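You operate a simulated robot arm through the tools that you are given. There is no shell and no other tool. Be economical: measure what you need, move in short steps, check, and stop when the job is done.

You are at the controls of a simulated robot arm. One attempt, no reset.

TASK
Take the crock on the dresser top and put it away on the upper shelf. Put the fennel card from the tiled bench on the free end of the tiled bench and the thyme card on the blend card. Take the flask from the top of the herb bench and put it on the small table. The order is free. Set down upright: crock, card, flask.

It is judged by the outcome, as a careful person would: the job done as asked, and still so three seconds after it is handed in. It fails if anything else is knocked over, pushed out of place, dropped, spilled or broken.

THE ROBOT
A 7-joint arm with a two-finger parallel gripper on a trunk, on a base that drives. Base frame: it is fixed to the floor where the robot stands at the start and does not move with it; the origin is under the middle of the robot, x ahead of it, y to its left, z up; the surface under the hand at the start is at about z = 860. Lengths are in mm, angles in degrees, forces in N, time in s.
With the tool pointing down near the work surface it reaches from about 300 to 660 mm from the robot's upright axis, wherever it stands. Its first joint turns from -166.0 to 166.0 degrees. Places, roughly: blend card [-5250, 1000, 500]; card [-4750, 1250, 500]; flask [-5500, 0, 1000]; free end of the tiled bench [-5700, 1000, 600]; shelf (231x25 cm) [-4620, 3060, 1640]; small table (26x17 cm) [-1180, 1720, 780]. Payload 1.57 kg.
The TCP is the grasp point between the finger pads, 30 mm short of the fingertips. In the tool frame z runs along the fingers and y along their closing line. The gripper opens to 80 mm. The fingers are 17 mm wide and 12 mm thick; the gripper's body (40 by 82 mm) begins 80 mm behind the TCP.
Orientation is that of the tool frame in the base frame, as a unit quaternion [x, y, z, w]. With the fingers straight down and closing along the base's y, the tool's x points along the base's -x, its y along +y and its z along -z.

THE INTERFACE
- The arm moves only by the tool step_arm. Its argument "plan" is a list of rows, each an object (a shift or turn left out is 0, a gripper value left out holds the last) with "translation": the shift along the tool's x, y, z in mm, a list of three; "rotation": the turn, a rotation vector about the tool's x, y, z in degrees, a list of three; "fingers": the gripper command, from -1 (shut) to 1 (fully open), values between in proportion. In form: [{"translation": [tx, ty, tz], "rotation": [rx, ry, rz], "fingers": fingers}, ...]. A call has 1 to 8 rows; each row shifts and turns the commanded pose from where the row before left it, along the tool's axes as they then stand. Rows are played at 5 a second. More than 50 mm and 8.6 degrees between two rows, or a gripper value outside its range, and nothing of the call is played. A pose out of reach is approached as far as the arm can. The call stops where the force on the tool passes 40 N (or 10 N more than at its start, if that is more) or the arm is blocked; 0.2 s more then pass. Each finger travels about 72 mm/s and halts on what it meets, pressing with about 23 N; the grip force reading is that of the motor and also rises with nothing between the fingers. The clock runs only during rows and for 0.2 s after the last one: add rows that do not move to give the fingers time. The reply holds the time, the measured pose of the TCP, the force on the tool along the base axes, the opening and the grip force, in the units named above and with some noise, with the torque about the TCP (base axes, N m) and any sound that the robot's microphone picked up.
- Cameras (640 x 400 px; columns grow to the right, rows downward): "scene" is now at [258.2, 0.6, 1286.4]; the picture's right is [0.20, -0.98, 0.00], its down [-0.45, -0.09, -0.89] and it looks along [0.87, 0.17, -0.46] (base axes); focal length 260 px, centre (320, 200). "wrist" rides on the gripper at [72, -7, -122] in the tool frame; the picture's right is [0.09, 1.00, 0.00], its down [-0.84, 0.08, -0.54] and it looks along [-0.54, 0.05, 0.84] (tool axes); focal length 238 px, centre (320, 200). There is no depth. A picture from a camera that has moved, and an enlarged one, comes with that camera's place and axes in the base frame and with its lens. The place of the scene camera against the robot may be out by one fixed shift of up to 25 mm in any direction.
- snapshot(camera): a new picture of that camera. No time passes.
- move_column(by): slides the trunk up (or, below 0, down) by that many mm; the arm and the scene camera ride with it, the base frame stays. It gives what a move gives, with no picture.
- roll_base(legs): drives the robot by 1 to 6 legs, each [ahead, left, turn to the left] in mm, mm and degrees, along the robot's own axes; the way and the turn of a leg run together, so that a leg with both is an arc; at most 1500 mm and 180 degrees a leg. The arm and the cameras ride along, it lands a little off, and it stops where it bumps. It gives what a move gives.
- pan_tilt(pan, tilt): turns the head with the scene camera to pan (to the left, within 86 degrees either way) and tilt (down, from -29 to 69), counted from straight ahead of the robot. It gives what a move gives.
- close_up(camera, box): a new picture of the part [left, top, right, bottom] of that camera's present view, enlarged. No time passes.
- sign_off(): hands the job in; it is judged then, once.

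Go step by step. Nothing tells you exact positions but the pictures and the camera data: compare them with the known pose of the tool, close in by small moves and look again before you grip or let go. The budget is 165 turns and 108 pictures, counting those below and the enlarged ones. Unless the task says otherwise, let go and move clear before handing in, and close with one line.

The tools are called after "Emit:" as a command line: name --argument value ..., lists and objects as JSON in quotes. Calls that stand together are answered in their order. step_arm: Moves the arm, as the interface text tells. Its arguments: {"type":"object","properties":{"plan":{"type":"array","items":{"type":"object","properties":{"translation":{"type":"array","items":{"type":"number"}},"rotation":{"type":"array","items":{"type":"number"}},"fingers":{"type":"number"}}}}},"required":["plan"]} The other tools are called the same way: move_column (by) slides the trunk up or down; roll_base (legs) drives the base; pan_tilt (pan, tilt) turns the head that bears the scene camera; snapshot (camera) takes a picture; close_up (camera, box) takes an enlarged picture of a part of a camera's view; sign_off () hands the job in.

At the start:

```text
time: 0.0
ee_pos: [453.1, 119.6, 1162.2]
orientation: [0.0, 1.0, 0.0, 0.0]
wrist_force: [0.7, 0.3, -0.1]
ft_torque: [0.01, -0.01, -0.03]
opening: 79.7
grip_force: 0.0
trunk travel left (down, up): [-475.0, 515.0]
robot x, y, heading: [-0.5, 1.4, 0.1]
head pan, tilt: [11.3, 27.5]
```

scene: 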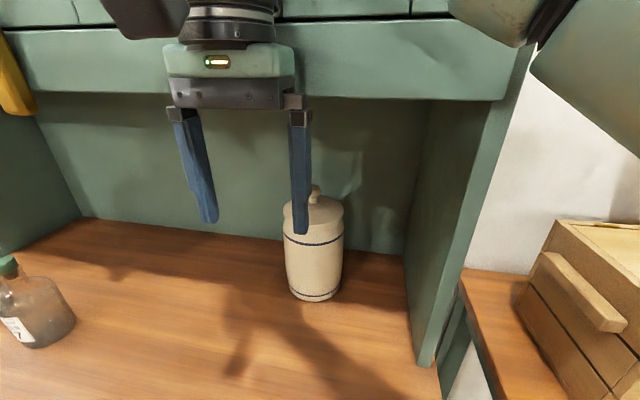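
wrist: 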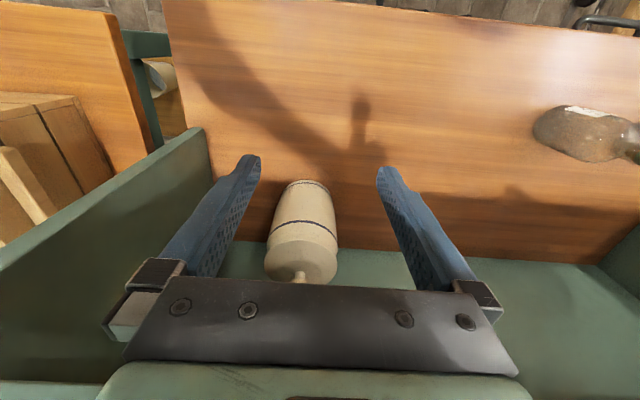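

The crock stands in the dresser niche ahead, near [630, 110]. It looks wider than the gripper opens, so I'll look closer before choosing a grip.

Emit:
close_up --camera "scene" --box '[240, 160, 400, 320]'

Emit:
close_up --camera "wrist" --box '[220, 140, 400, 300]'

Emit:
pan_tilt --pan 11 --tilt 0

Emit:
snapshot --camera "scene"

```text
2.50 times, centred on (320, 240) of scene
camera zoom: at [258.2, 0.6, 1286.4], right [0.2, -0.98, 0.0], down [-0.45, -0.09, -0.89], along [0.87, 0.17, -0.46], focal length 650 px, centre (320, 100)
```

zoom: 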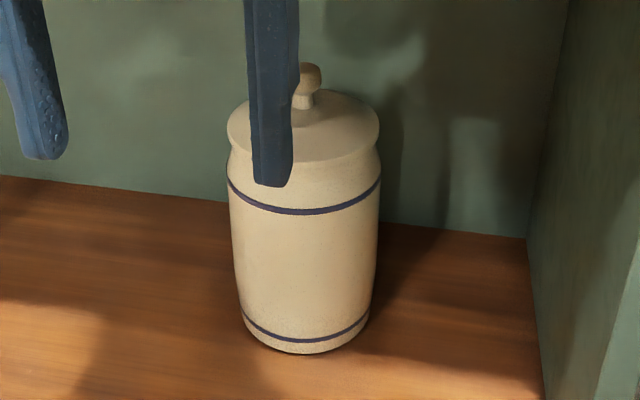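

```text
2.50 times, centred on (310, 220) of wrist
camera zoom: at [380.5, 113.6, 1283.2], right [-0.09, 1.0, 0.0], down [0.84, 0.08, 0.54], along [0.54, 0.05, -0.84], focal length 596 px, centre (345, 150)
```

zoom: 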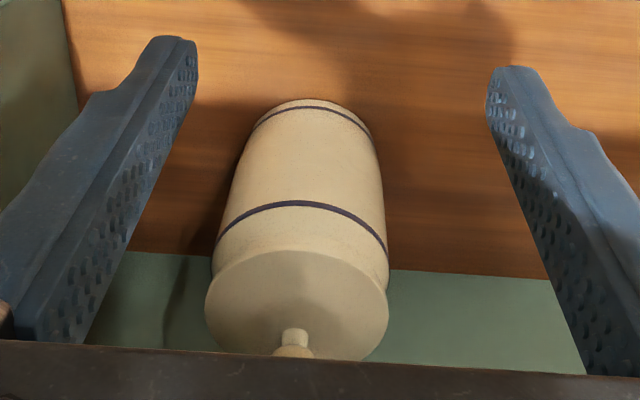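

```text
time: 0.9
ee_pos: [452.7, 119.2, 1163.6]
orientation: [0.0, 1.0, -0.001, 0.0]
wrist_force: [-0.3, 0.4, 0.7]
ft_torque: [-0.02, 0.01, -0.03]
opening: 80.0
grip_force: 0.1
trunk travel left (down, up): [-475.0, 515.0]
robot x, y, heading: [-0.0, 1.6, -0.1]
head pan, tilt: [11.0, 0.0]
```

```text
103 pictures are left
camera scene: at [257.0, -0.1, 1330.6], right [0.19, -0.98, 0.0], down [0.0, 0.0, -1.0], along [0.98, 0.19, 0.0], focal length 260 px, centre (320, 200)
```

scene: 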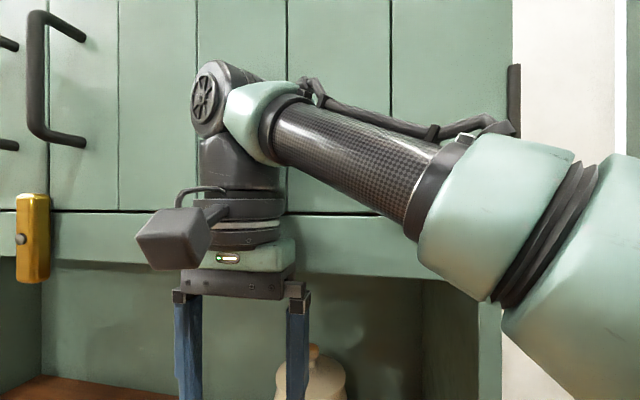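

The crock is about 105 mm wide, so the knob (about 20 mm) is the only grip. The dresser's upper part overhangs it, so I'll come in with the fingers nearly level. First I turn the hand to point forward.

Emit:
step_arm --plan '[{"rotation": [0, -8.5, 0]}, {"rotation": [0, -8.5, 0]}, {"rotation": [0, -8.5, 0]}, {"rotation": [0, -8.5, 0]}, {"rotation": [0, -8.5, 0]}, {"rotation": [0, -8.5, 0]}, {"rotation": [0, -8.5, 0]}, {"rotation": [0, -8.5, 0]}]'

Emit:
pan_tilt --pan 11 --tilt 20

Emit:
snapshot --camera "scene"

Emit:
snapshot --camera "wrist"

```text
time: 2.7
ee_pos: [453.4, 120.3, 1161.6]
orientation: [0.0, 0.829, 0.0, 0.559]
wrist_force: [-0.1, 0.3, -1.0]
ft_torque: [0.0, 0.04, -0.01]
opening: 80.1
grip_force: 0.2
trunk travel left (down, up): [-475.0, 515.0]
robot x, y, heading: [-1.5, 4.8, -0.1]
head pan, tilt: [11.0, 0.0]
```

```text
time: 3.5
ee_pos: [452.7, 119.7, 1161.3]
orientation: [0.001, 0.829, -0.001, 0.559]
wrist_force: [-0.3, 0.2, -0.3]
ft_torque: [0.03, -0.01, -0.05]
opening: 80.1
grip_force: 0.1
trunk travel left (down, up): [-475.0, 515.0]
robot x, y, heading: [2.5, 0.2, -0.1]
head pan, tilt: [11.0, 20.0]
```

```text
102 pictures are left
camera scene: at [260.0, 0.5, 1298.5], right [0.19, -0.98, 0.0], down [-0.34, -0.07, -0.94], along [0.92, 0.18, -0.34], focal length 260 px, centre (320, 200)
```

scene: 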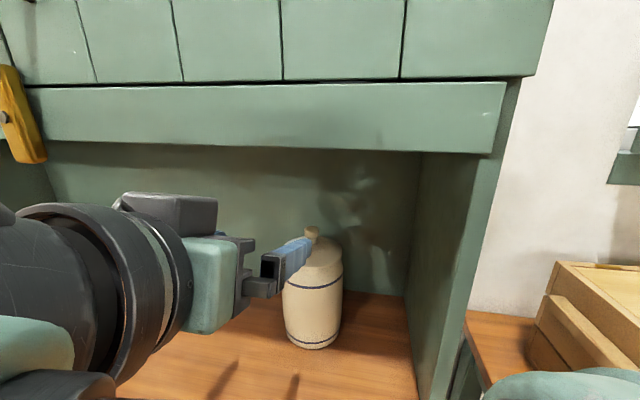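

```text
101 pictures are left
camera wrist: at [312.4, 113.4, 1140.4], right [-0.03, 1.0, -0.09], down [-0.19, 0.08, 0.98], along [0.98, 0.05, 0.18], focal length 238 px, centre (320, 200)
```

wrist: 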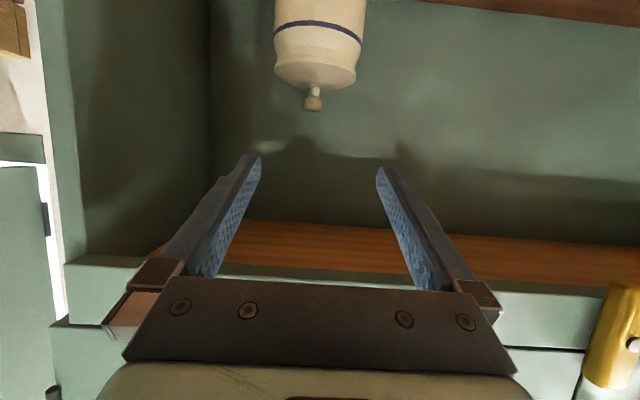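

Both cameras put the crock at about x 630, y 109, with the knob head at z about 1073. I'll level the hand and line up in front of the knob.

Emit:
step_arm --plan '[{"rotation": [0, -8.5, 0]}, {"rotation": [0, -8.5, 0]}, {"rotation": [0, -5, 0]}, {"translation": [45, -5, 0]}, {"translation": [42, -6, 0]}, {"translation": [0, 0, 40]}, {"translation": [0, 0, 30]}, {}]'

Emit:
snapshot --camera "wrist"

Emit:
snapshot --camera "scene"

```text
time: 5.3
ee_pos: [546.2, 125.1, 1082.2]
orientation: [0.001, 0.707, -0.001, 0.707]
wrist_force: [0.6, 0.3, 0.2]
ft_torque: [0.01, -0.02, -0.01]
opening: 80.0
grip_force: 0.0
out of reach, approached as far as the arm can: row 2, 3, 4, 5
trunk travel left (down, up): [-475.0, 515.0]
robot x, y, heading: [-2.5, -1.3, 0.3]
head pan, tilt: [11.0, 20.0]
```

```text
100 pictures are left
camera wrist: at [424.3, 119.0, 1008.5], right [0.0, 1.0, -0.09], down [-0.54, 0.08, 0.84], along [0.84, 0.05, 0.54], focal length 238 px, centre (320, 200)
```

wrist: 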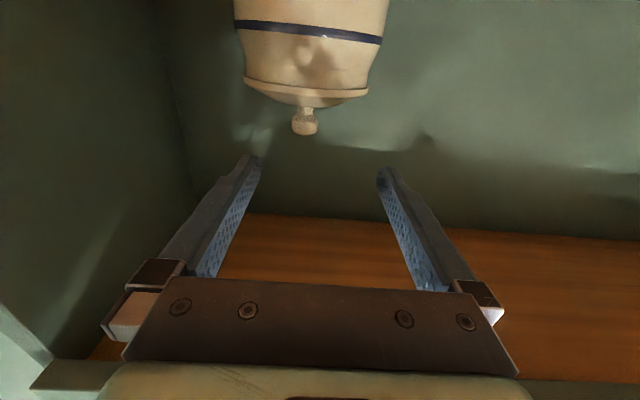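

```text
99 pictures are left
camera scene: at [260.0, 0.4, 1298.4], right [0.19, -0.98, 0.0], down [-0.34, -0.07, -0.94], along [0.92, 0.18, -0.34], focal length 260 px, centre (320, 200)
```

scene: 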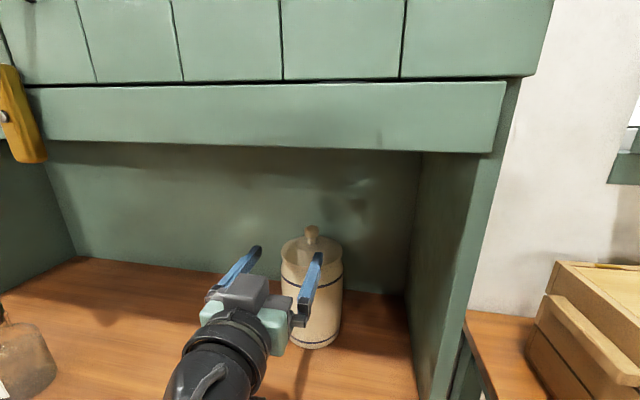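

The knob head triangulates to about [647, 110, 1070]. I'll align and advance so the knob sits between the pads.

Emit:
step_arm --plan '[{"translation": [10, -15, 0]}, {"translation": [0, 0, 30]}, {"translation": [0, 0, 20]}, {"translation": [0, 0, 20]}, {}]'

Emit:
snapshot --camera "wrist"

Emit:
close_up --camera "scene" --box '[200, 180, 400, 360]'

```text
time: 6.5
ee_pos: [616.6, 111.3, 1070.7]
orientation: [-0.001, 0.707, -0.001, 0.707]
wrist_force: [0.0, -0.1, 0.5]
ft_torque: [0.03, -0.01, 0.01]
opening: 79.9
grip_force: 0.0
trunk travel left (down, up): [-475.0, 515.0]
robot x, y, heading: [3.2, -0.7, 0.1]
head pan, tilt: [11.0, 20.0]
```

```text
98 pictures are left
camera wrist: at [494.0, 103.9, 997.8], right [0.0, 1.0, -0.09], down [-0.54, 0.08, 0.84], along [0.84, 0.05, 0.54], focal length 238 px, centre (320, 200)
```

wrist: 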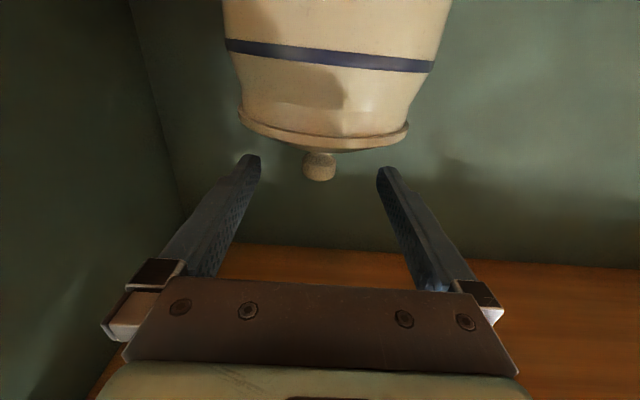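

```text
2.22 times, centred on (300, 270) of scene
camera zoom: at [260.0, 0.4, 1298.4], right [0.19, -0.98, 0.0], down [-0.34, -0.07, -0.94], along [0.92, 0.18, -0.34], focal length 578 px, centre (364, 44)
```

zoom: 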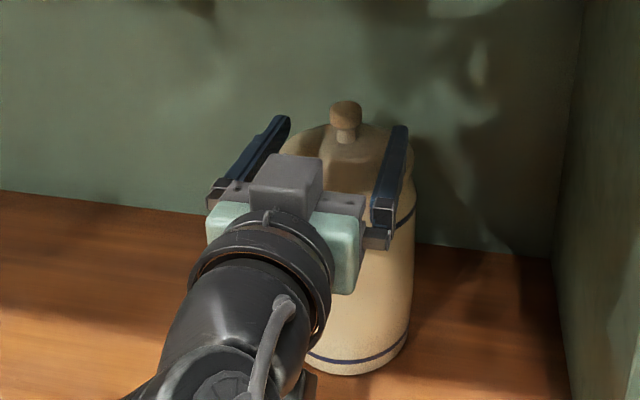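

Alignment is good, so I advance 30 mm and close on the knob.

Emit:
step_arm --plan '[{"translation": [0, -1, 15]}, {"translation": [0, 0, 15]}, {"fingers": -0.2}, {"fingers": -0.5}, {"fingers": -1}, {"fingers": -1}, {"fingers": -1}]'

Emit:
snapshot --camera "wrist"

Emit:
close_up --camera "scene" --box '[200, 180, 400, 360]'

```text
time: 8.2
ee_pos: [647.2, 110.1, 1069.8]
orientation: [-0.001, 0.707, 0.001, 0.707]
wrist_force: [1.2, 1.3, -0.1]
ft_torque: [0.43, -0.08, -0.04]
opening: 25.6
grip_force: 22.9
trunk travel left (down, up): [-475.0, 515.0]
robot x, y, heading: [-3.5, -1.1, -0.1]
head pan, tilt: [11.0, 20.0]
```

```text
96 pictures are left
camera wrist: at [524.6, 103.5, 997.3], right [0.0, 1.0, -0.09], down [-0.54, 0.08, 0.84], along [0.84, 0.05, 0.54], focal length 238 px, centre (320, 200)
```

wrist: 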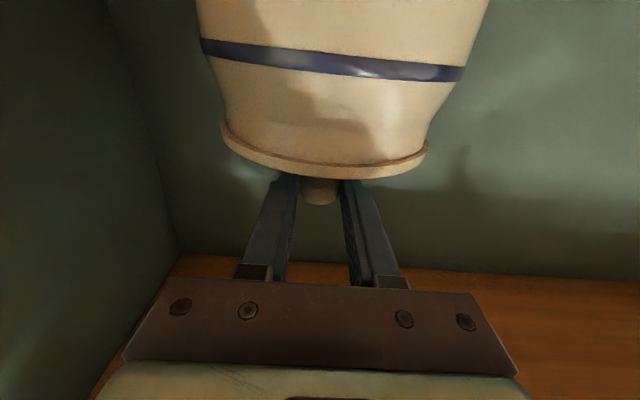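

```text
2.22 times, centred on (300, 270) of scene
camera zoom: at [260.2, 0.6, 1298.4], right [0.19, -0.98, 0.0], down [-0.34, -0.07, -0.94], along [0.92, 0.18, -0.34], focal length 578 px, centre (364, 44)
```

zoom: 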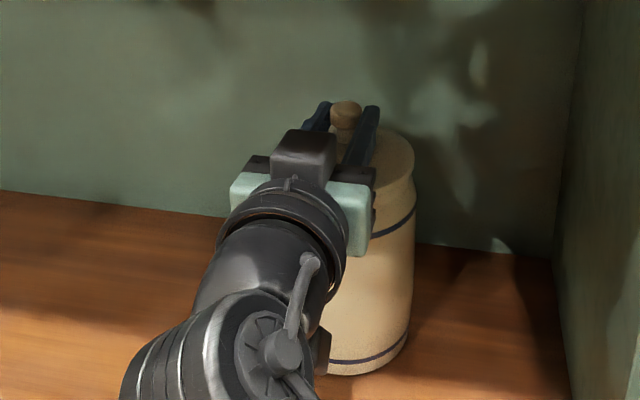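

Gripped at 25.6 mm. I'll lift 15 mm slowly to see whether the lid and body come up together.

Emit:
step_arm --plan '[{"translation": [-3, 0, 0]}, {"translation": [-4, 0, 0]}, {"translation": [-4, 0, 0]}, {"translation": [-4, 0, 0]}, {}]'

Emit:
close_up --camera "scene" --box '[200, 180, 400, 360]'

Emit:
snapshot --camera "wrist"

```text
time: 9.3
ee_pos: [648.4, 109.4, 1083.9]
orientation: [0.0, 0.708, -0.001, 0.706]
wrist_force: [-0.5, -1.1, -9.1]
ft_torque: [-0.23, 0.13, -0.1]
opening: 25.1
grip_force: 23.6
trunk travel left (down, up): [-475.0, 515.0]
robot x, y, heading: [-0.4, 0.5, -0.0]
head pan, tilt: [11.0, 20.0]
```

```text
2.22 times, centred on (300, 270) of scene
camera zoom: at [261.0, 0.6, 1298.1], right [0.19, -0.98, 0.0], down [-0.34, -0.07, -0.94], along [0.92, 0.18, -0.34], focal length 578 px, centre (364, 44)
```

zoom: 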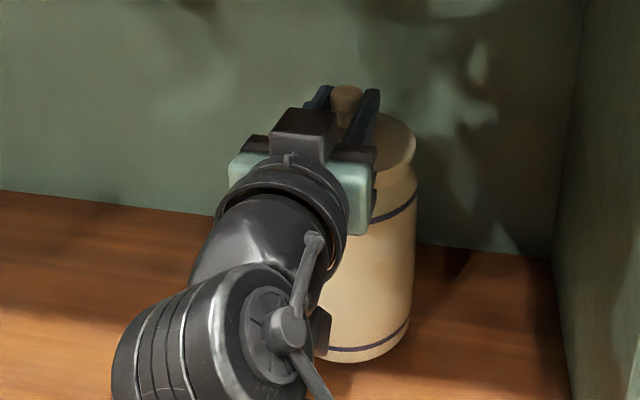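

```text
93 pictures are left
camera wrist: at [525.0, 103.0, 1011.8], right [0.0, 1.0, -0.09], down [-0.54, 0.08, 0.84], along [0.84, 0.05, 0.54], focal length 238 px, centre (320, 200)
```

wrist: 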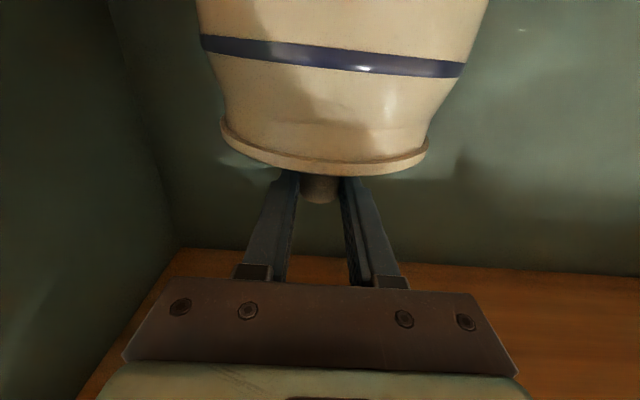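

The whole crock comes up with the knob (about 0.9 kg). I'll raise it a bit and look left and right for a way out.

Emit:
step_arm --plan '[{"translation": [-12, 0, 0]}, {"translation": [-12, 0, 0]}, {"translation": [0, 0, -25]}, {"translation": [0, 0, -25]}, {"translation": [0, 0, -25]}, {"translation": [0, 0, -25]}, {}]'

Emit:
pan_tilt --pan 86 --tilt 15

Emit:
snapshot --camera "scene"

Emit:
pan_tilt --pan -86 --tilt 15

Emit:
snapshot --camera "scene"

```text
time: 10.9
ee_pos: [547.0, 109.4, 1109.1]
orientation: [0.0, 0.707, 0.0, 0.707]
wrist_force: [-0.6, -0.1, -9.2]
ft_torque: [-0.28, 0.14, -0.09]
opening: 24.6
grip_force: 22.8
trunk travel left (down, up): [-475.0, 515.0]
robot x, y, heading: [1.2, -1.7, 0.0]
head pan, tilt: [11.0, 20.0]
```

```text
time: 12.4
ee_pos: [546.6, 110.4, 1107.7]
orientation: [0.0, 0.707, 0.0, 0.707]
wrist_force: [0.0, 0.6, -9.4]
ft_torque: [-0.01, 0.14, 0.02]
opening: 24.9
grip_force: 22.4
trunk travel left (down, up): [-475.0, 515.0]
robot x, y, heading: [0.3, -1.6, 0.0]
head pan, tilt: [85.9, 15.0]
```

```text
92 pictures are left
camera scene: at [176.1, 76.0, 1306.4], right [1.0, -0.07, 0.0], down [-0.02, -0.26, -0.97], along [0.07, 0.96, -0.26], focal length 260 px, centre (320, 200)
```

scene: 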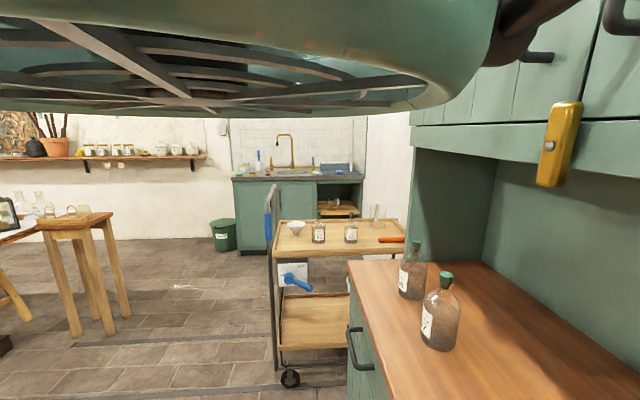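

```text
time: 15.0
ee_pos: [546.3, 111.1, 1109.0]
orientation: [0.0, 0.708, 0.0, 0.706]
wrist_force: [-0.1, -0.3, -9.3]
ft_torque: [0.01, 0.15, -0.03]
opening: 25.2
grip_force: 23.3
trunk travel left (down, up): [-475.0, 515.0]
robot x, y, heading: [-4.2, -1.3, 0.0]
head pan, tilt: [-85.9, 15.0]
```

```text
91 pictures are left
camera scene: at [176.1, -110.3, 1306.4], right [-1.0, -0.07, 0.0], down [-0.02, 0.26, -0.97], along [0.07, -0.96, -0.26], focal length 260 px, centre (320, 200)
```

scene: 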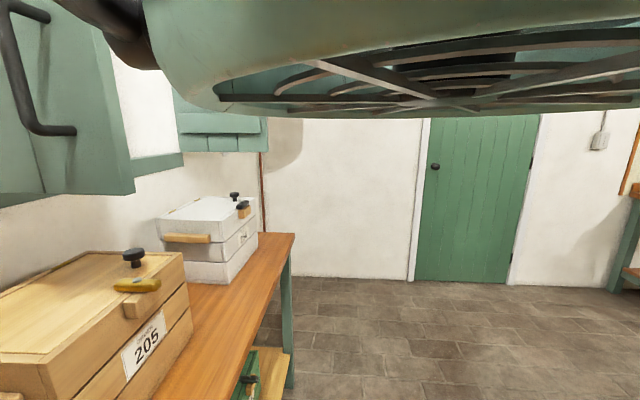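

The room extends behind me and to the left, and the dresser edge is at about x 280. I'll back up 450 mm, clear of the dresser, then turn left in stages and look.

Emit:
roll_base --legs '[[-450, 0, 0], [0, 0, 80]]'

Emit:
pan_tilt --pan 60 --tilt 10

Emit:
snapshot --camera "scene"

```text
time: 21.1
ee_pos: [-454.5, 558.1, 1109.2]
orientation: [-0.453, 0.544, 0.452, 0.543]
wrist_force: [-0.8, 0.1, -8.0]
ft_torque: [-0.13, 0.01, -0.02]
opening: 24.7
grip_force: 23.2
trunk travel left (down, up): [-475.0, 515.0]
robot x, y, heading: [-444.2, -2.0, 79.5]
head pan, tilt: [-85.9, 15.0]
```

```text
time: 23.4
ee_pos: [-453.2, 557.3, 1109.5]
orientation: [-0.454, 0.544, 0.452, 0.543]
wrist_force: [0.0, -0.1, -9.0]
ft_torque: [-0.11, 0.04, 0.0]
opening: 24.6
grip_force: 22.9
trunk travel left (down, up): [-475.0, 515.0]
robot x, y, heading: [-445.6, 1.5, 79.3]
head pan, tilt: [60.0, 10.0]
```

```text
90 pictures are left
camera scene: at [-486.2, 211.4, 1314.5], right [0.65, 0.76, 0.0], down [0.13, -0.11, -0.98], along [-0.75, 0.64, -0.17], focal length 260 px, centre (320, 200)
```

scene: 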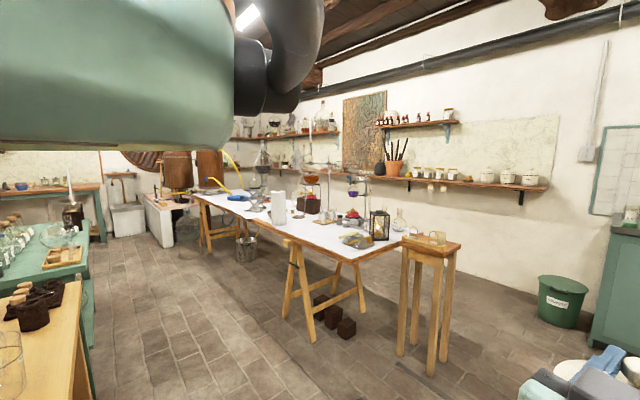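

The shelves on the far wall, the trestle table, the small table (stool height, near [-1180, 1720]) and the tiled bench at the far left are all visible. I'll raise the crock above table height, then drive into the aisle behind the trestle table.

Emit:
move_column --by 300

Emit:
roll_base --legs '[[0, 0, 10.7], [1200, 0, 0]]'

Emit:
pan_tilt --pan 65 --tilt 20

Emit:
snapshot --camera "scene"

Emit:
pan_tilt --pan 0 --tilt 20

Emit:
snapshot --camera "scene"

```text
time: 26.4
ee_pos: [-454.7, 556.8, 1409.1]
orientation: [-0.453, 0.544, 0.451, 0.543]
wrist_force: [0.8, 0.6, -8.2]
ft_torque: [-0.1, 0.01, 0.03]
opening: 24.7
grip_force: 22.7
trunk travel left (down, up): [-775.0, 215.0]
robot x, y, heading: [-445.0, -2.0, 79.4]
head pan, tilt: [60.0, 10.0]
```

```text
time: 33.3
ee_pos: [-557.1, 1753.6, 1409.4]
orientation: [0.501, -0.5, -0.499, -0.499]
wrist_force: [-0.4, 0.9, -8.2]
ft_torque: [-0.08, 0.0, 0.02]
opening: 24.7
grip_force: 23.1
trunk travel left (down, up): [-775.0, 215.0]
robot x, y, heading: [-445.8, 1207.1, 89.7]
head pan, tilt: [60.0, 10.0]
```

```text
time: 34.0
ee_pos: [-557.0, 1753.3, 1409.0]
orientation: [0.502, -0.501, -0.498, -0.499]
wrist_force: [0.0, 0.5, -8.7]
ft_torque: [-0.11, 0.02, 0.01]
opening: 24.5
grip_force: 23.1
trunk travel left (down, up): [-775.0, 215.0]
robot x, y, heading: [-446.2, 1204.6, 90.0]
head pan, tilt: [65.0, 20.0]
```

```text
89 pictures are left
camera scene: at [-532.4, 1399.4, 1598.2], right [0.42, 0.91, 0.0], down [0.31, -0.15, -0.94], along [-0.85, 0.4, -0.34], focal length 260 px, centre (320, 200)
```

scene: 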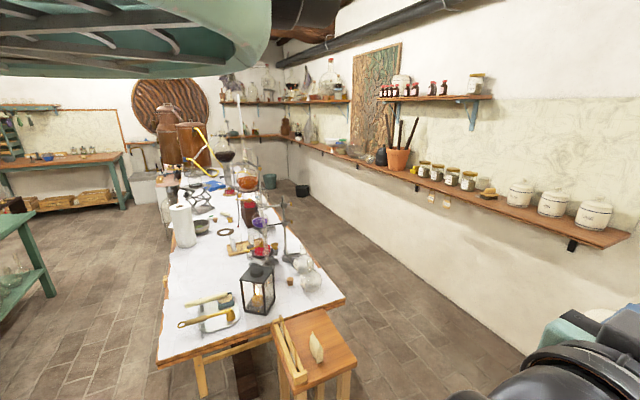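

```text
time: 35.4
ee_pos: [-556.5, 1753.1, 1408.4]
orientation: [0.501, -0.501, -0.499, -0.5]
wrist_force: [0.6, -0.8, -9.1]
ft_torque: [-0.1, 0.01, 0.01]
opening: 24.6
grip_force: 23.1
trunk travel left (down, up): [-775.0, 215.0]
robot x, y, heading: [-445.4, 1206.4, 89.9]
head pan, tilt: [0.0, 20.0]
```

```text
88 pictures are left
camera scene: at [-448.1, 1453.1, 1598.2], right [1.0, 0.0, 0.0], down [0.0, -0.34, -0.94], along [0.0, 0.94, -0.34], focal length 260 px, centre (320, 200)
```

scene: 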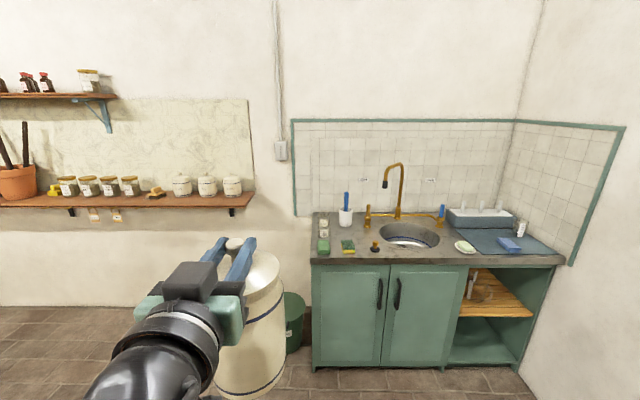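

The back aisle is clear of floor objects. I'll go ahead to y about 2150, turn left, shift to y about 2270 and drive along the wall.

Emit:
roll_base --legs '[[940, 0, 0], [0, 0, 90], [0, -120, 0], [1200, 0, 0], [1300, 0, 0]]'

Emit:
pan_tilt --pan -40 --tilt 5

Emit:
snapshot --camera "scene"

```text
time: 56.8
ee_pos: [-3492.0, 2131.6, 1408.7]
orientation: [0.708, 0.003, -0.706, 0.002]
wrist_force: [-0.3, -0.5, -8.9]
ft_torque: [-0.03, -0.1, -0.03]
opening: 24.6
grip_force: 22.6
trunk travel left (down, up): [-775.0, 215.0]
robot x, y, heading: [-2943.3, 2246.4, -179.7]
head pan, tilt: [0.0, 20.0]
```

```text
time: 57.8
ee_pos: [-3492.4, 2131.6, 1408.9]
orientation: [0.708, 0.004, -0.706, 0.003]
wrist_force: [-0.2, 1.2, -8.8]
ft_torque: [0.04, -0.14, 0.0]
opening: 24.6
grip_force: 22.5
trunk travel left (down, up): [-775.0, 215.0]
robot x, y, heading: [-2944.3, 2243.9, -179.3]
head pan, tilt: [-40.0, 5.0]
```

```text
87 pictures are left
camera scene: at [-3189.0, 2284.5, 1622.5], right [0.64, 0.77, 0.0], down [0.07, -0.06, -1.0], along [-0.77, 0.63, -0.09], focal length 260 px, centre (320, 200)
```

scene: 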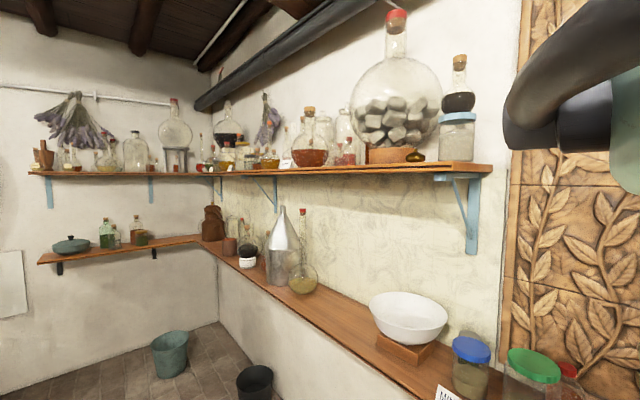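

The upper shelf is crowded. I'll raise the trunk to look down on it for a free spot.

Emit:
move_column --by 214

Emit:
pan_tilt --pan -45 --tilt 12

Emit:
snapshot --camera "scene"

Emit:
close_up --camera "scene" --box '[140, 100, 480, 312]'

```text
time: 60.1
ee_pos: [-3491.6, 2131.2, 1623.3]
orientation: [0.708, 0.003, -0.706, 0.002]
wrist_force: [0.4, -0.7, -8.4]
ft_torque: [0.03, -0.17, -0.02]
opening: 24.4
grip_force: 23.4
trunk travel left (down, up): [-989.0, 1.0]
robot x, y, heading: [-2942.0, 2246.3, -179.4]
head pan, tilt: [-40.0, 5.0]
```

```text
time: 60.8
ee_pos: [-3491.8, 2131.2, 1622.6]
orientation: [0.708, 0.002, -0.706, 0.001]
wrist_force: [-0.5, 0.1, -8.0]
ft_torque: [0.0, -0.14, 0.0]
opening: 24.5
grip_force: 22.7
trunk travel left (down, up): [-989.0, 1.0]
robot x, y, heading: [-2945.6, 2244.9, -179.8]
head pan, tilt: [-45.0, 12.0]
```

```text
86 pictures are left
camera scene: at [-3184.7, 2291.4, 1825.3], right [0.7, 0.71, 0.0], down [0.15, -0.15, -0.98], along [-0.7, 0.69, -0.21], focal length 260 px, centre (320, 200)
```

scene: 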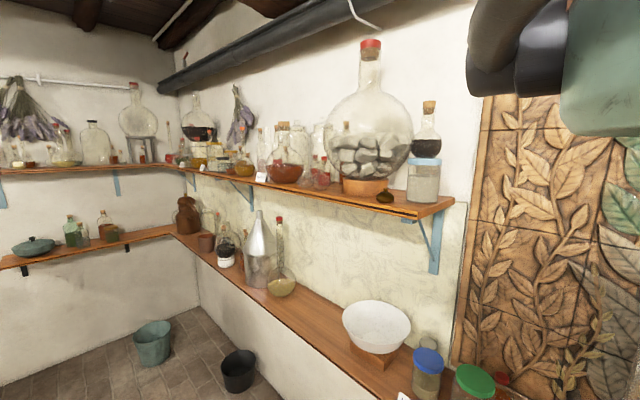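

```text
1.88 times, centred on (310, 206) of scene
camera zoom: at [-3184.7, 2291.4, 1825.3], right [0.7, 0.71, 0.0], down [0.15, -0.15, -0.98], along [-0.7, 0.69, -0.21], focal length 490 px, centre (339, 189)
```

zoom: 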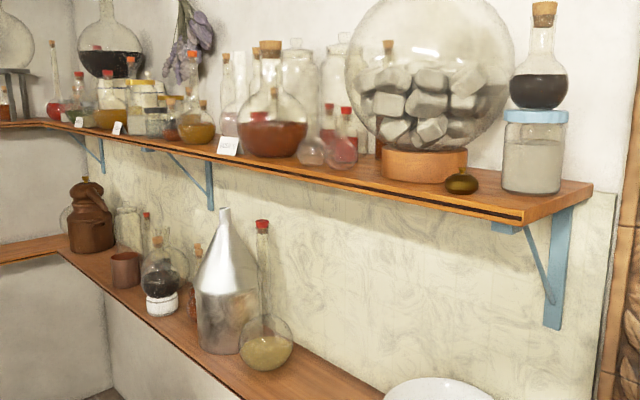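

There is a free area at the near right end of the upper shelf, in front of the blue-lidded jar (about [-3540, 3000]). I'll drive in front of it, face the wall and look down at it.

Emit:
roll_base --legs '[[485, 30, 0], [0, 0, -90]]'

Emit:
pan_tilt --pan 0 --tilt 20

Emit:
snapshot --camera "scene"

```text
time: 67.5
ee_pos: [-3546.5, 2757.2, 1622.5]
orientation: [0.502, -0.5, -0.5, -0.499]
wrist_force: [-1.1, 0.1, -9.5]
ft_torque: [-0.11, 0.0, -0.02]
opening: 24.6
grip_force: 23.4
trunk travel left (down, up): [-989.0, 1.0]
robot x, y, heading: [-3434.8, 2212.9, 90.4]
head pan, tilt: [-45.0, 12.0]
```

```text
time: 68.6
ee_pos: [-3547.3, 2756.7, 1621.4]
orientation: [0.502, -0.5, -0.499, -0.498]
wrist_force: [-0.4, -0.1, -8.2]
ft_torque: [-0.12, 0.03, 0.06]
opening: 24.6
grip_force: 22.9
trunk travel left (down, up): [-989.0, 1.0]
robot x, y, heading: [-3434.4, 2210.8, 90.5]
head pan, tilt: [0.0, 20.0]
```

```text
84 pictures are left
camera scene: at [-3437.3, 2457.5, 1812.2], right [1.0, 0.0, 0.0], down [0.0, -0.34, -0.94], along [0.0, 0.94, -0.34], focal length 260 px, centre (320, 200)
```

scene: 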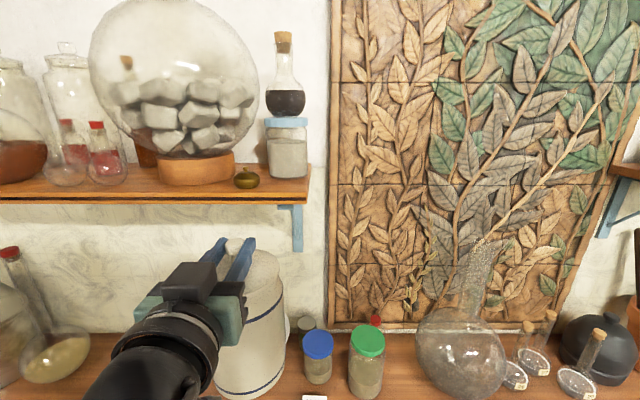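

The gap is tight next to the small brown flask. I'll zoom in on this spot and check the rest of the shelf to the left.

Emit:
close_up --camera "scene" --box '[80, 110, 340, 272]'

Emit:
pan_tilt --pan 50 --tilt 10

Emit:
close_up --camera "scene" --box '[200, 80, 640, 355]'

```text
2.46 times, centred on (210, 191) of scene
camera zoom: at [-3437.3, 2457.5, 1812.2], right [1.0, 0.0, 0.0], down [0.0, -0.34, -0.94], along [0.0, 0.94, -0.34], focal length 640 px, centre (591, 222)
```

zoom: 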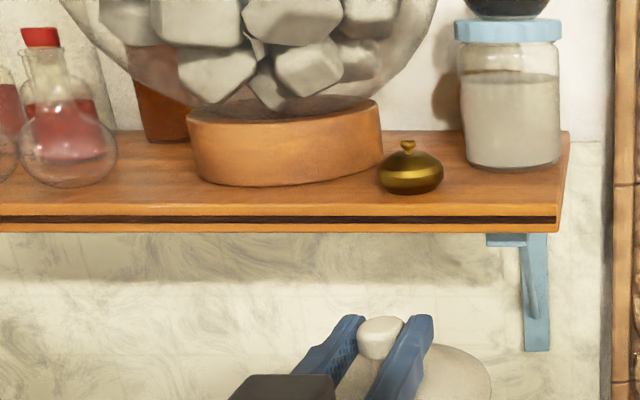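

```text
time: 69.8
ee_pos: [-3547.5, 2756.6, 1623.0]
orientation: [0.502, -0.5, -0.499, -0.499]
wrist_force: [-0.3, 0.8, -8.6]
ft_torque: [-0.14, -0.01, 0.01]
opening: 24.5
grip_force: 23.1
trunk travel left (down, up): [-989.0, 1.0]
robot x, y, heading: [-3433.0, 2213.3, 90.3]
head pan, tilt: [50.0, 10.0]
```

```text
1.45 times, centred on (420, 218) of scene
camera zoom: at [-3508.5, 2424.1, 1828.4], right [0.64, 0.77, 0.0], down [0.13, -0.11, -0.98], along [-0.76, 0.63, -0.17], focal length 378 px, centre (174, 174)
```

zoom: 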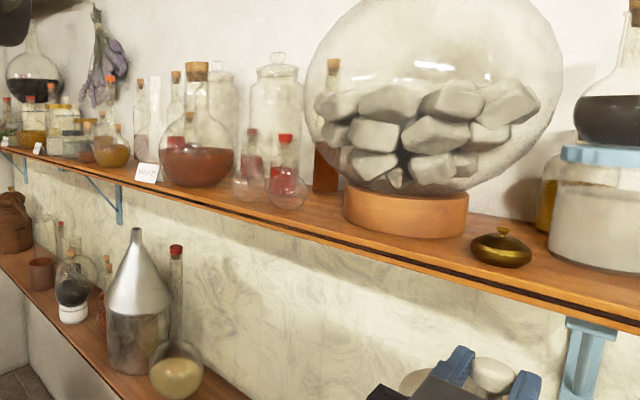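

That right-end gap is about 97 mm against a 105 mm crock, which is too tight. I'll slide left along the aisle to inspect the rest of the upper shelf.

Emit:
roll_base --legs '[[0, 850, 0]]'

Emit:
pan_tilt --pan 10 --tilt 15

Emit:
snapshot --camera "scene"

```text
time: 74.3
ee_pos: [-4393.0, 2753.6, 1622.0]
orientation: [0.503, -0.5, -0.5, -0.498]
wrist_force: [0.0, -0.2, -9.4]
ft_torque: [-0.15, -0.01, -0.02]
opening: 24.6
grip_force: 22.7
trunk travel left (down, up): [-989.0, 1.0]
robot x, y, heading: [-4281.8, 2205.9, 90.5]
head pan, tilt: [50.0, 10.0]
```

```text
time: 75.4
ee_pos: [-4393.1, 2751.8, 1622.7]
orientation: [0.503, -0.499, -0.5, -0.497]
wrist_force: [0.3, 0.1, -9.0]
ft_torque: [-0.1, 0.02, 0.0]
opening: 24.6
grip_force: 22.9
trunk travel left (down, up): [-989.0, 1.0]
robot x, y, heading: [-4279.3, 2206.9, 90.6]
head pan, tilt: [10.0, 15.0]
```

```text
81 pictures are left
camera scene: at [-4299.2, 2452.3, 1820.3], right [0.98, 0.18, 0.0], down [0.05, -0.26, -0.97], along [-0.17, 0.95, -0.26], focal length 260 px, centre (320, 200)
```

scene: 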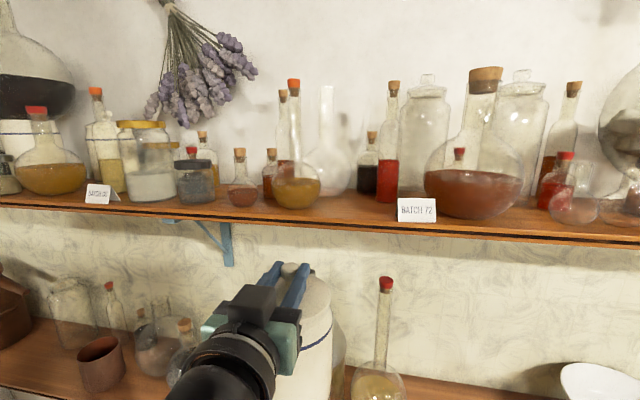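

Found a proper free gap on the upper shelf, between the yellow flask and the "BATCH 72" card: centre about x -4316, with 133 mm free depth. I'll raise the crock above shelf level.

Emit:
step_arm --plan '[{"translation": [-40, 0, 0]}, {"translation": [-40, 0, 0]}, {"translation": [-40, 0, 0]}, {"translation": [-40, 0, 0]}, {"translation": [-40, 0, 0]}, {"translation": [-40, 0, 0]}, {"translation": [-35, 0, 0]}, {}]'

Emit:
snapshot --camera "scene"

```text
time: 77.2
ee_pos: [-4395.0, 2753.8, 1898.2]
orientation: [0.503, -0.5, -0.499, -0.497]
wrist_force: [-0.3, 0.4, -8.7]
ft_torque: [-0.14, 0.0, 0.01]
opening: 24.5
grip_force: 22.7
trunk travel left (down, up): [-989.0, 1.0]
robot x, y, heading: [-4276.1, 2208.9, 90.4]
head pan, tilt: [10.0, 15.0]
```

```text
80 pictures are left
camera scene: at [-4299.4, 2452.6, 1820.3], right [0.98, 0.18, 0.0], down [0.05, -0.26, -0.97], along [-0.17, 0.95, -0.26], focal length 260 px, centre (320, 200)
```

scene: 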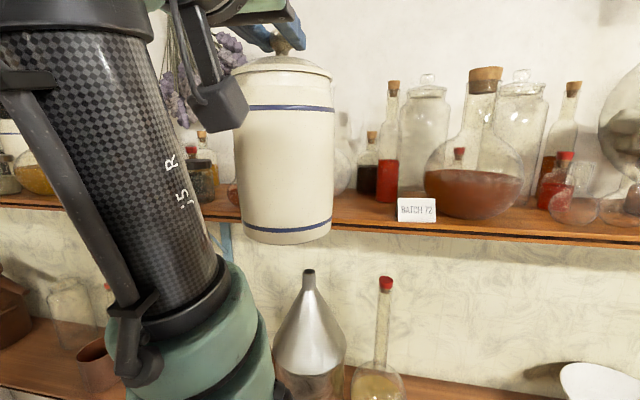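

The arm reaches the height. I'll shift right to x -4316 and advance partway, then look.

Emit:
step_arm --plan '[{"translation": [0, -40, 0]}, {"translation": [0, -40, 0]}, {"translation": [0, 0, 40]}, {"translation": [0, 0, 40]}, {"translation": [0, 0, 30]}, {}]'

Emit:
snapshot --camera "scene"

Emit:
snapshot --camera "wrist"

```text
time: 78.6
ee_pos: [-4316.3, 2865.4, 1897.0]
orientation: [0.503, -0.499, -0.5, -0.498]
wrist_force: [0.5, -0.4, -8.0]
ft_torque: [-0.18, 0.0, -0.04]
opening: 24.8
grip_force: 22.8
trunk travel left (down, up): [-989.0, 1.0]
robot x, y, heading: [-4281.6, 2204.1, 90.3]
head pan, tilt: [10.0, 15.0]
```

```text
79 pictures are left
camera scene: at [-4300.0, 2452.2, 1820.3], right [0.98, 0.18, 0.0], down [0.05, -0.26, -0.97], along [-0.17, 0.95, -0.26], focal length 260 px, centre (320, 200)
```

scene: 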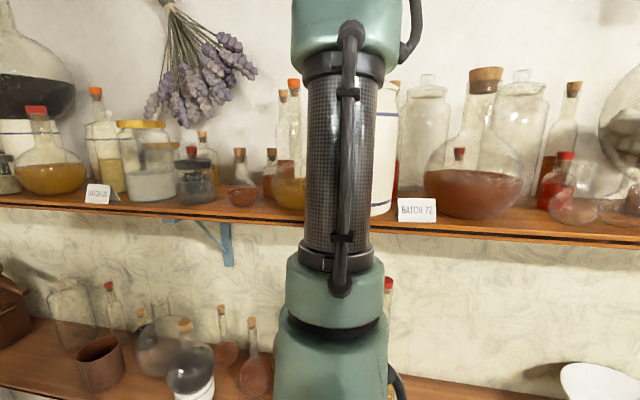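

```text
78 pictures are left
camera wrist: at [-4308.4, 2743.6, 1824.1], right [-1.0, -0.01, -0.09], down [-0.08, -0.54, 0.84], along [-0.06, 0.84, 0.53], focal length 238 px, centre (320, 200)
```

wrist: 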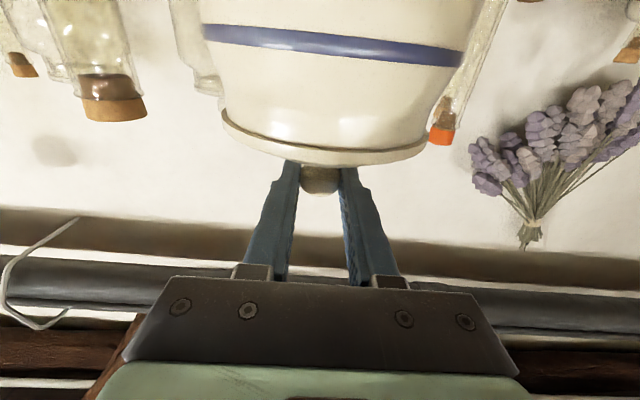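

The spacing matches the estimate. I'll advance the remaining 120 mm over the shelf.

Emit:
step_arm --plan '[{"translation": [0, 0, 30]}, {"translation": [0, 0, 30]}, {"translation": [0, 0, 30]}, {"translation": [0, 0, 28]}, {}]'

Emit:
snapshot --camera "scene"

Emit:
snapshot --camera "wrist"

```text
time: 79.8
ee_pos: [-4314.6, 2983.2, 1895.5]
orientation: [0.503, -0.5, -0.499, -0.498]
wrist_force: [-0.3, -0.4, -8.4]
ft_torque: [-0.15, 0.01, 0.01]
opening: 24.7
grip_force: 22.7
trunk travel left (down, up): [-989.0, 1.0]
robot x, y, heading: [-4280.0, 2204.0, 90.7]
head pan, tilt: [10.0, 15.0]
```

```text
77 pictures are left
camera scene: at [-4299.3, 2452.5, 1820.3], right [0.98, 0.18, 0.0], down [0.05, -0.26, -0.97], along [-0.17, 0.95, -0.26], focal length 260 px, centre (320, 200)
```

scene: 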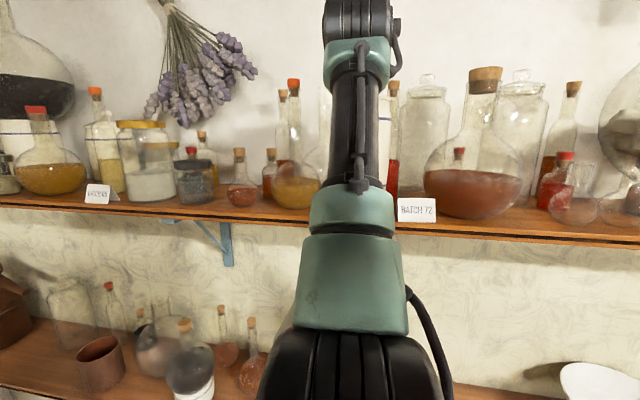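

```text
76 pictures are left
camera wrist: at [-4308.0, 2861.5, 1823.0], right [-1.0, -0.01, -0.09], down [-0.08, -0.54, 0.84], along [-0.06, 0.84, 0.53], focal length 238 px, centre (320, 200)
```

wrist: 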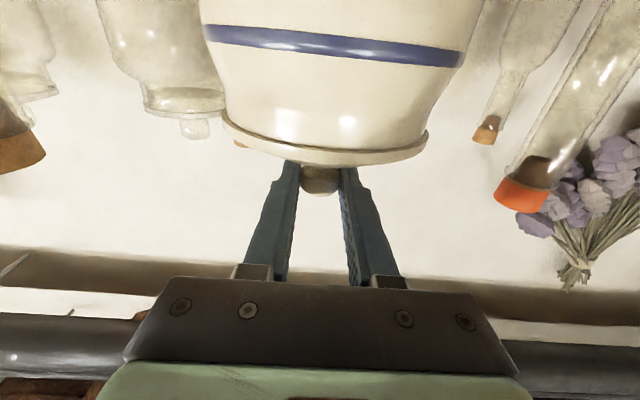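

Now lowering gently toward the shelf, watching the force.

Emit:
step_arm --plan '[{"translation": [8, 0, 0]}, {"translation": [8, 0, 0]}, {"translation": [8, 0, 0]}, {"translation": [4, 0, 0]}, {}]'

Emit:
snapshot --camera "scene"

```text
time: 81.0
ee_pos: [-4316.0, 2983.6, 1868.4]
orientation: [0.503, -0.499, -0.5, -0.497]
wrist_force: [0.7, -0.5, -8.6]
ft_torque: [-0.14, 0.04, 0.0]
opening: 24.6
grip_force: 23.6
trunk travel left (down, up): [-989.0, 1.0]
robot x, y, heading: [-4281.3, 2203.3, 90.2]
head pan, tilt: [10.0, 15.0]
```

```text
75 pictures are left
camera scene: at [-4299.2, 2452.7, 1820.3], right [0.98, 0.18, 0.0], down [0.05, -0.26, -0.97], along [-0.17, 0.95, -0.26], focal length 260 px, centre (320, 200)
```

scene: 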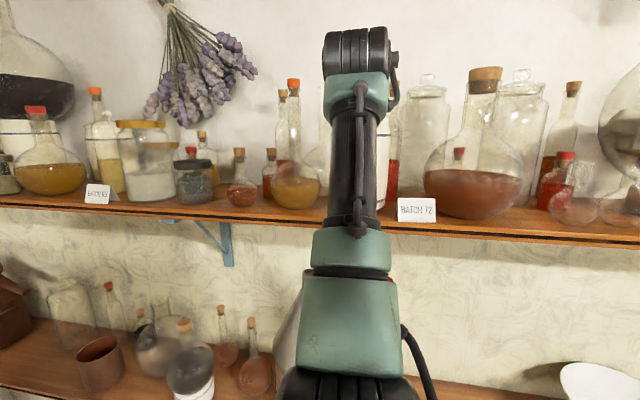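

Emit:
step_arm --plan '[{"translation": [3, 0, 0]}, {"translation": [3, 0, 0]}, {"translation": [3, 0, 0]}, {"translation": [2, 0, 0]}, {}]'

```text
time: 82.2
ee_pos: [-4315.6, 2981.3, 1860.8]
orientation: [0.502, -0.498, -0.501, -0.499]
wrist_force: [0.1, 3.9, -0.1]
ft_torque: [0.29, 0.13, -0.02]
opening: 24.7
grip_force: 22.7
trunk travel left (down, up): [-989.0, 1.0]
robot x, y, heading: [-4283.3, 2202.2, 90.6]
head pan, tilt: [10.0, 15.0]
```

The weight has gone off the hand at z 1861, so the crock is on the shelf. A quick wrist check, then release.

Emit:
snapshot --camera "wrist"

```text
74 pictures are left
camera wrist: at [-4307.7, 2860.0, 1786.5], right [-1.0, -0.01, -0.09], down [-0.07, -0.54, 0.84], along [-0.06, 0.84, 0.54], focal length 238 px, centre (320, 200)
```

wrist: 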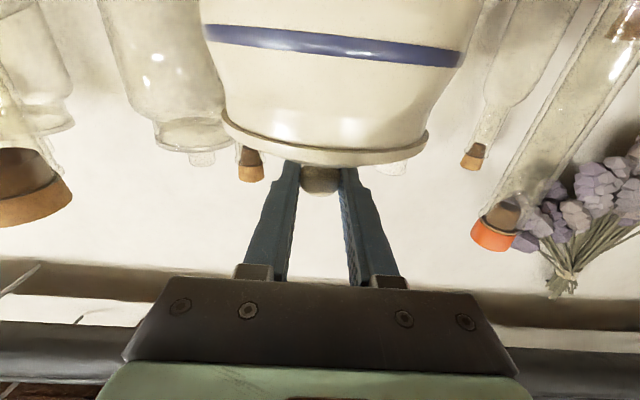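

Emit:
step_arm --plan '[{"fingers": -0.3}, {"fingers": -0.1}, {"fingers": 0.15}, {}, {}]'

Emit:
snapshot --camera "wrist"

```text
time: 83.4
ee_pos: [-4314.4, 2980.2, 1858.3]
orientation: [0.502, -0.5, -0.5, -0.499]
wrist_force: [0.1, 1.2, -0.2]
ft_torque: [0.01, -0.01, 0.02]
opening: 46.0
grip_force: 0.1
trunk travel left (down, up): [-989.0, 1.0]
robot x, y, heading: [-4280.0, 2204.8, 90.3]
head pan, tilt: [10.0, 15.0]
```

```text
73 pictures are left
camera wrist: at [-4307.7, 2859.3, 1785.4], right [-1.0, -0.01, -0.09], down [-0.08, -0.54, 0.84], along [-0.06, 0.84, 0.54], focal length 238 px, centre (320, 200)
```

wrist: 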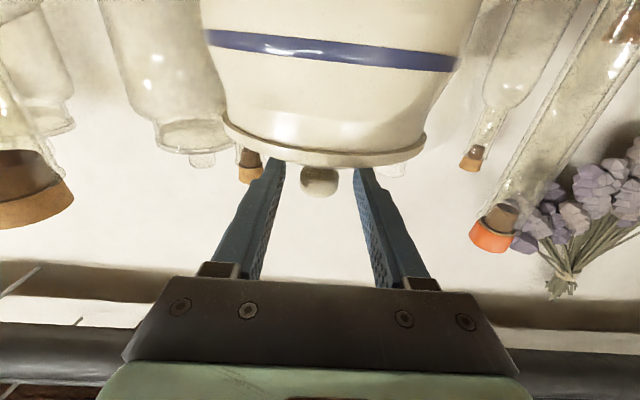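

Released cleanly. I'll rise 2 mm and back straight out.

Emit:
step_arm --plan '[{"translation": [-2, 0, 0]}, {"translation": [0, 0, -30]}, {"translation": [0, 0, -40]}, {"translation": [0, 0, -45]}, {"translation": [0, 0, -45]}, {"translation": [0, 0, -45]}, {"translation": [0, 0, -30]}, {}]'

Emit:
step_arm --plan '[{"translation": [40, 0, 0]}, {"translation": [40, 0, 0]}, {"translation": [40, 0, 0]}, {"translation": [40, 0, 0]}, {"translation": [40, 0, 0]}, {"translation": [40, 0, 0]}, {}]'

Emit:
snapshot --camera "scene"

```text
time: 85.2
ee_pos: [-4312.6, 2746.1, 1861.8]
orientation: [0.503, -0.499, -0.5, -0.498]
wrist_force: [0.0, -0.3, 0.5]
ft_torque: [0.0, 0.01, -0.02]
opening: 46.1
grip_force: 0.0
trunk travel left (down, up): [-989.0, 1.0]
robot x, y, heading: [-4281.7, 2204.3, 90.5]
head pan, tilt: [10.0, 15.0]
```

```text
time: 86.8
ee_pos: [-4313.3, 2746.6, 1619.6]
orientation: [0.503, -0.499, -0.5, -0.498]
wrist_force: [0.5, 0.6, -0.1]
ft_torque: [-0.01, 0.0, -0.02]
opening: 46.2
grip_force: 0.1
trunk travel left (down, up): [-989.0, 1.0]
robot x, y, heading: [-4283.2, 2206.1, 90.4]
head pan, tilt: [10.0, 15.0]
```

```text
72 pictures are left
camera scene: at [-4299.1, 2451.4, 1820.5], right [0.98, 0.18, 0.0], down [0.05, -0.25, -0.97], along [-0.17, 0.95, -0.26], focal length 260 px, centre (320, 200)
```

scene: 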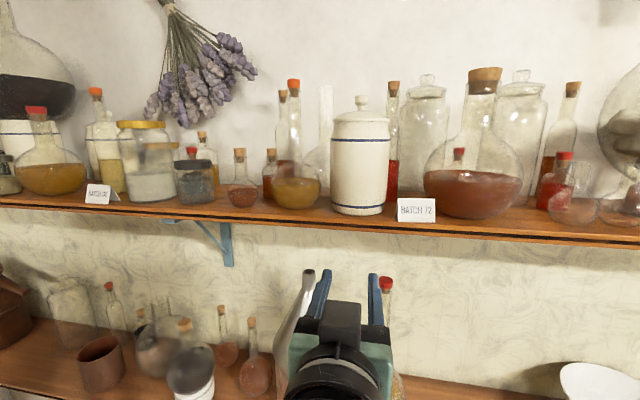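

The crock stands well on the upper shelf. Next I'll turn left toward the tiled bench and look.

Emit:
roll_base --legs '[[0, 0, 90]]'

Emit:
move_column --by -300

Emit:
pan_tilt --pan 55 --tilt 25

Emit:
snapshot --camera "scene"

```text
time: 91.0
ee_pos: [-4818.6, 2170.0, 1620.8]
orientation: [0.708, 0.004, -0.706, 0.003]
wrist_force: [-0.5, -1.3, 0.2]
ft_torque: [0.01, 0.0, 0.02]
opening: 45.9
grip_force: 0.0
trunk travel left (down, up): [-989.0, 1.0]
robot x, y, heading: [-4283.9, 2206.0, -179.4]
head pan, tilt: [10.0, 15.0]
```

```text
time: 94.0
ee_pos: [-4818.5, 2169.7, 1320.8]
orientation: [0.709, 0.005, -0.706, 0.004]
wrist_force: [0.9, 0.9, -0.2]
ft_torque: [-0.03, 0.03, -0.03]
opening: 46.2
grip_force: 0.1
trunk travel left (down, up): [-689.0, 301.0]
robot x, y, heading: [-4279.2, 2203.7, -179.3]
head pan, tilt: [10.0, 15.0]
```

```text
time: 95.1
ee_pos: [-4818.4, 2170.5, 1321.0]
orientation: [0.708, 0.004, -0.706, 0.003]
wrist_force: [-0.1, -0.7, 0.7]
ft_torque: [0.03, -0.02, -0.02]
opening: 46.4
grip_force: 0.0
trunk travel left (down, up): [-689.0, 301.0]
robot x, y, heading: [-4275.6, 2207.8, -179.5]
head pan, tilt: [55.0, 25.0]
```

```text
71 pictures are left
camera scene: at [-4503.3, 2111.2, 1504.3], right [-0.83, 0.56, 0.0], down [0.24, 0.35, -0.91], along [-0.51, -0.75, -0.42], focal length 260 px, centre (320, 200)
```

scene: 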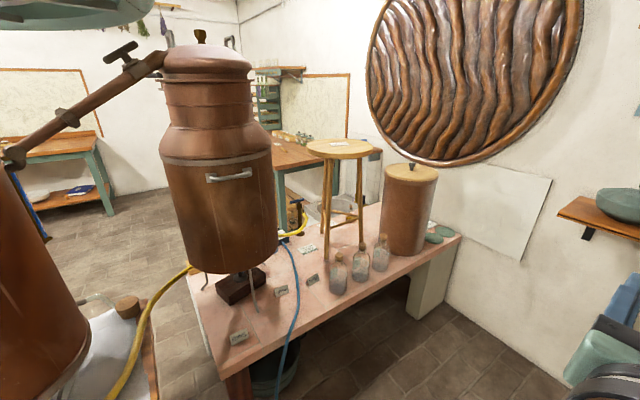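

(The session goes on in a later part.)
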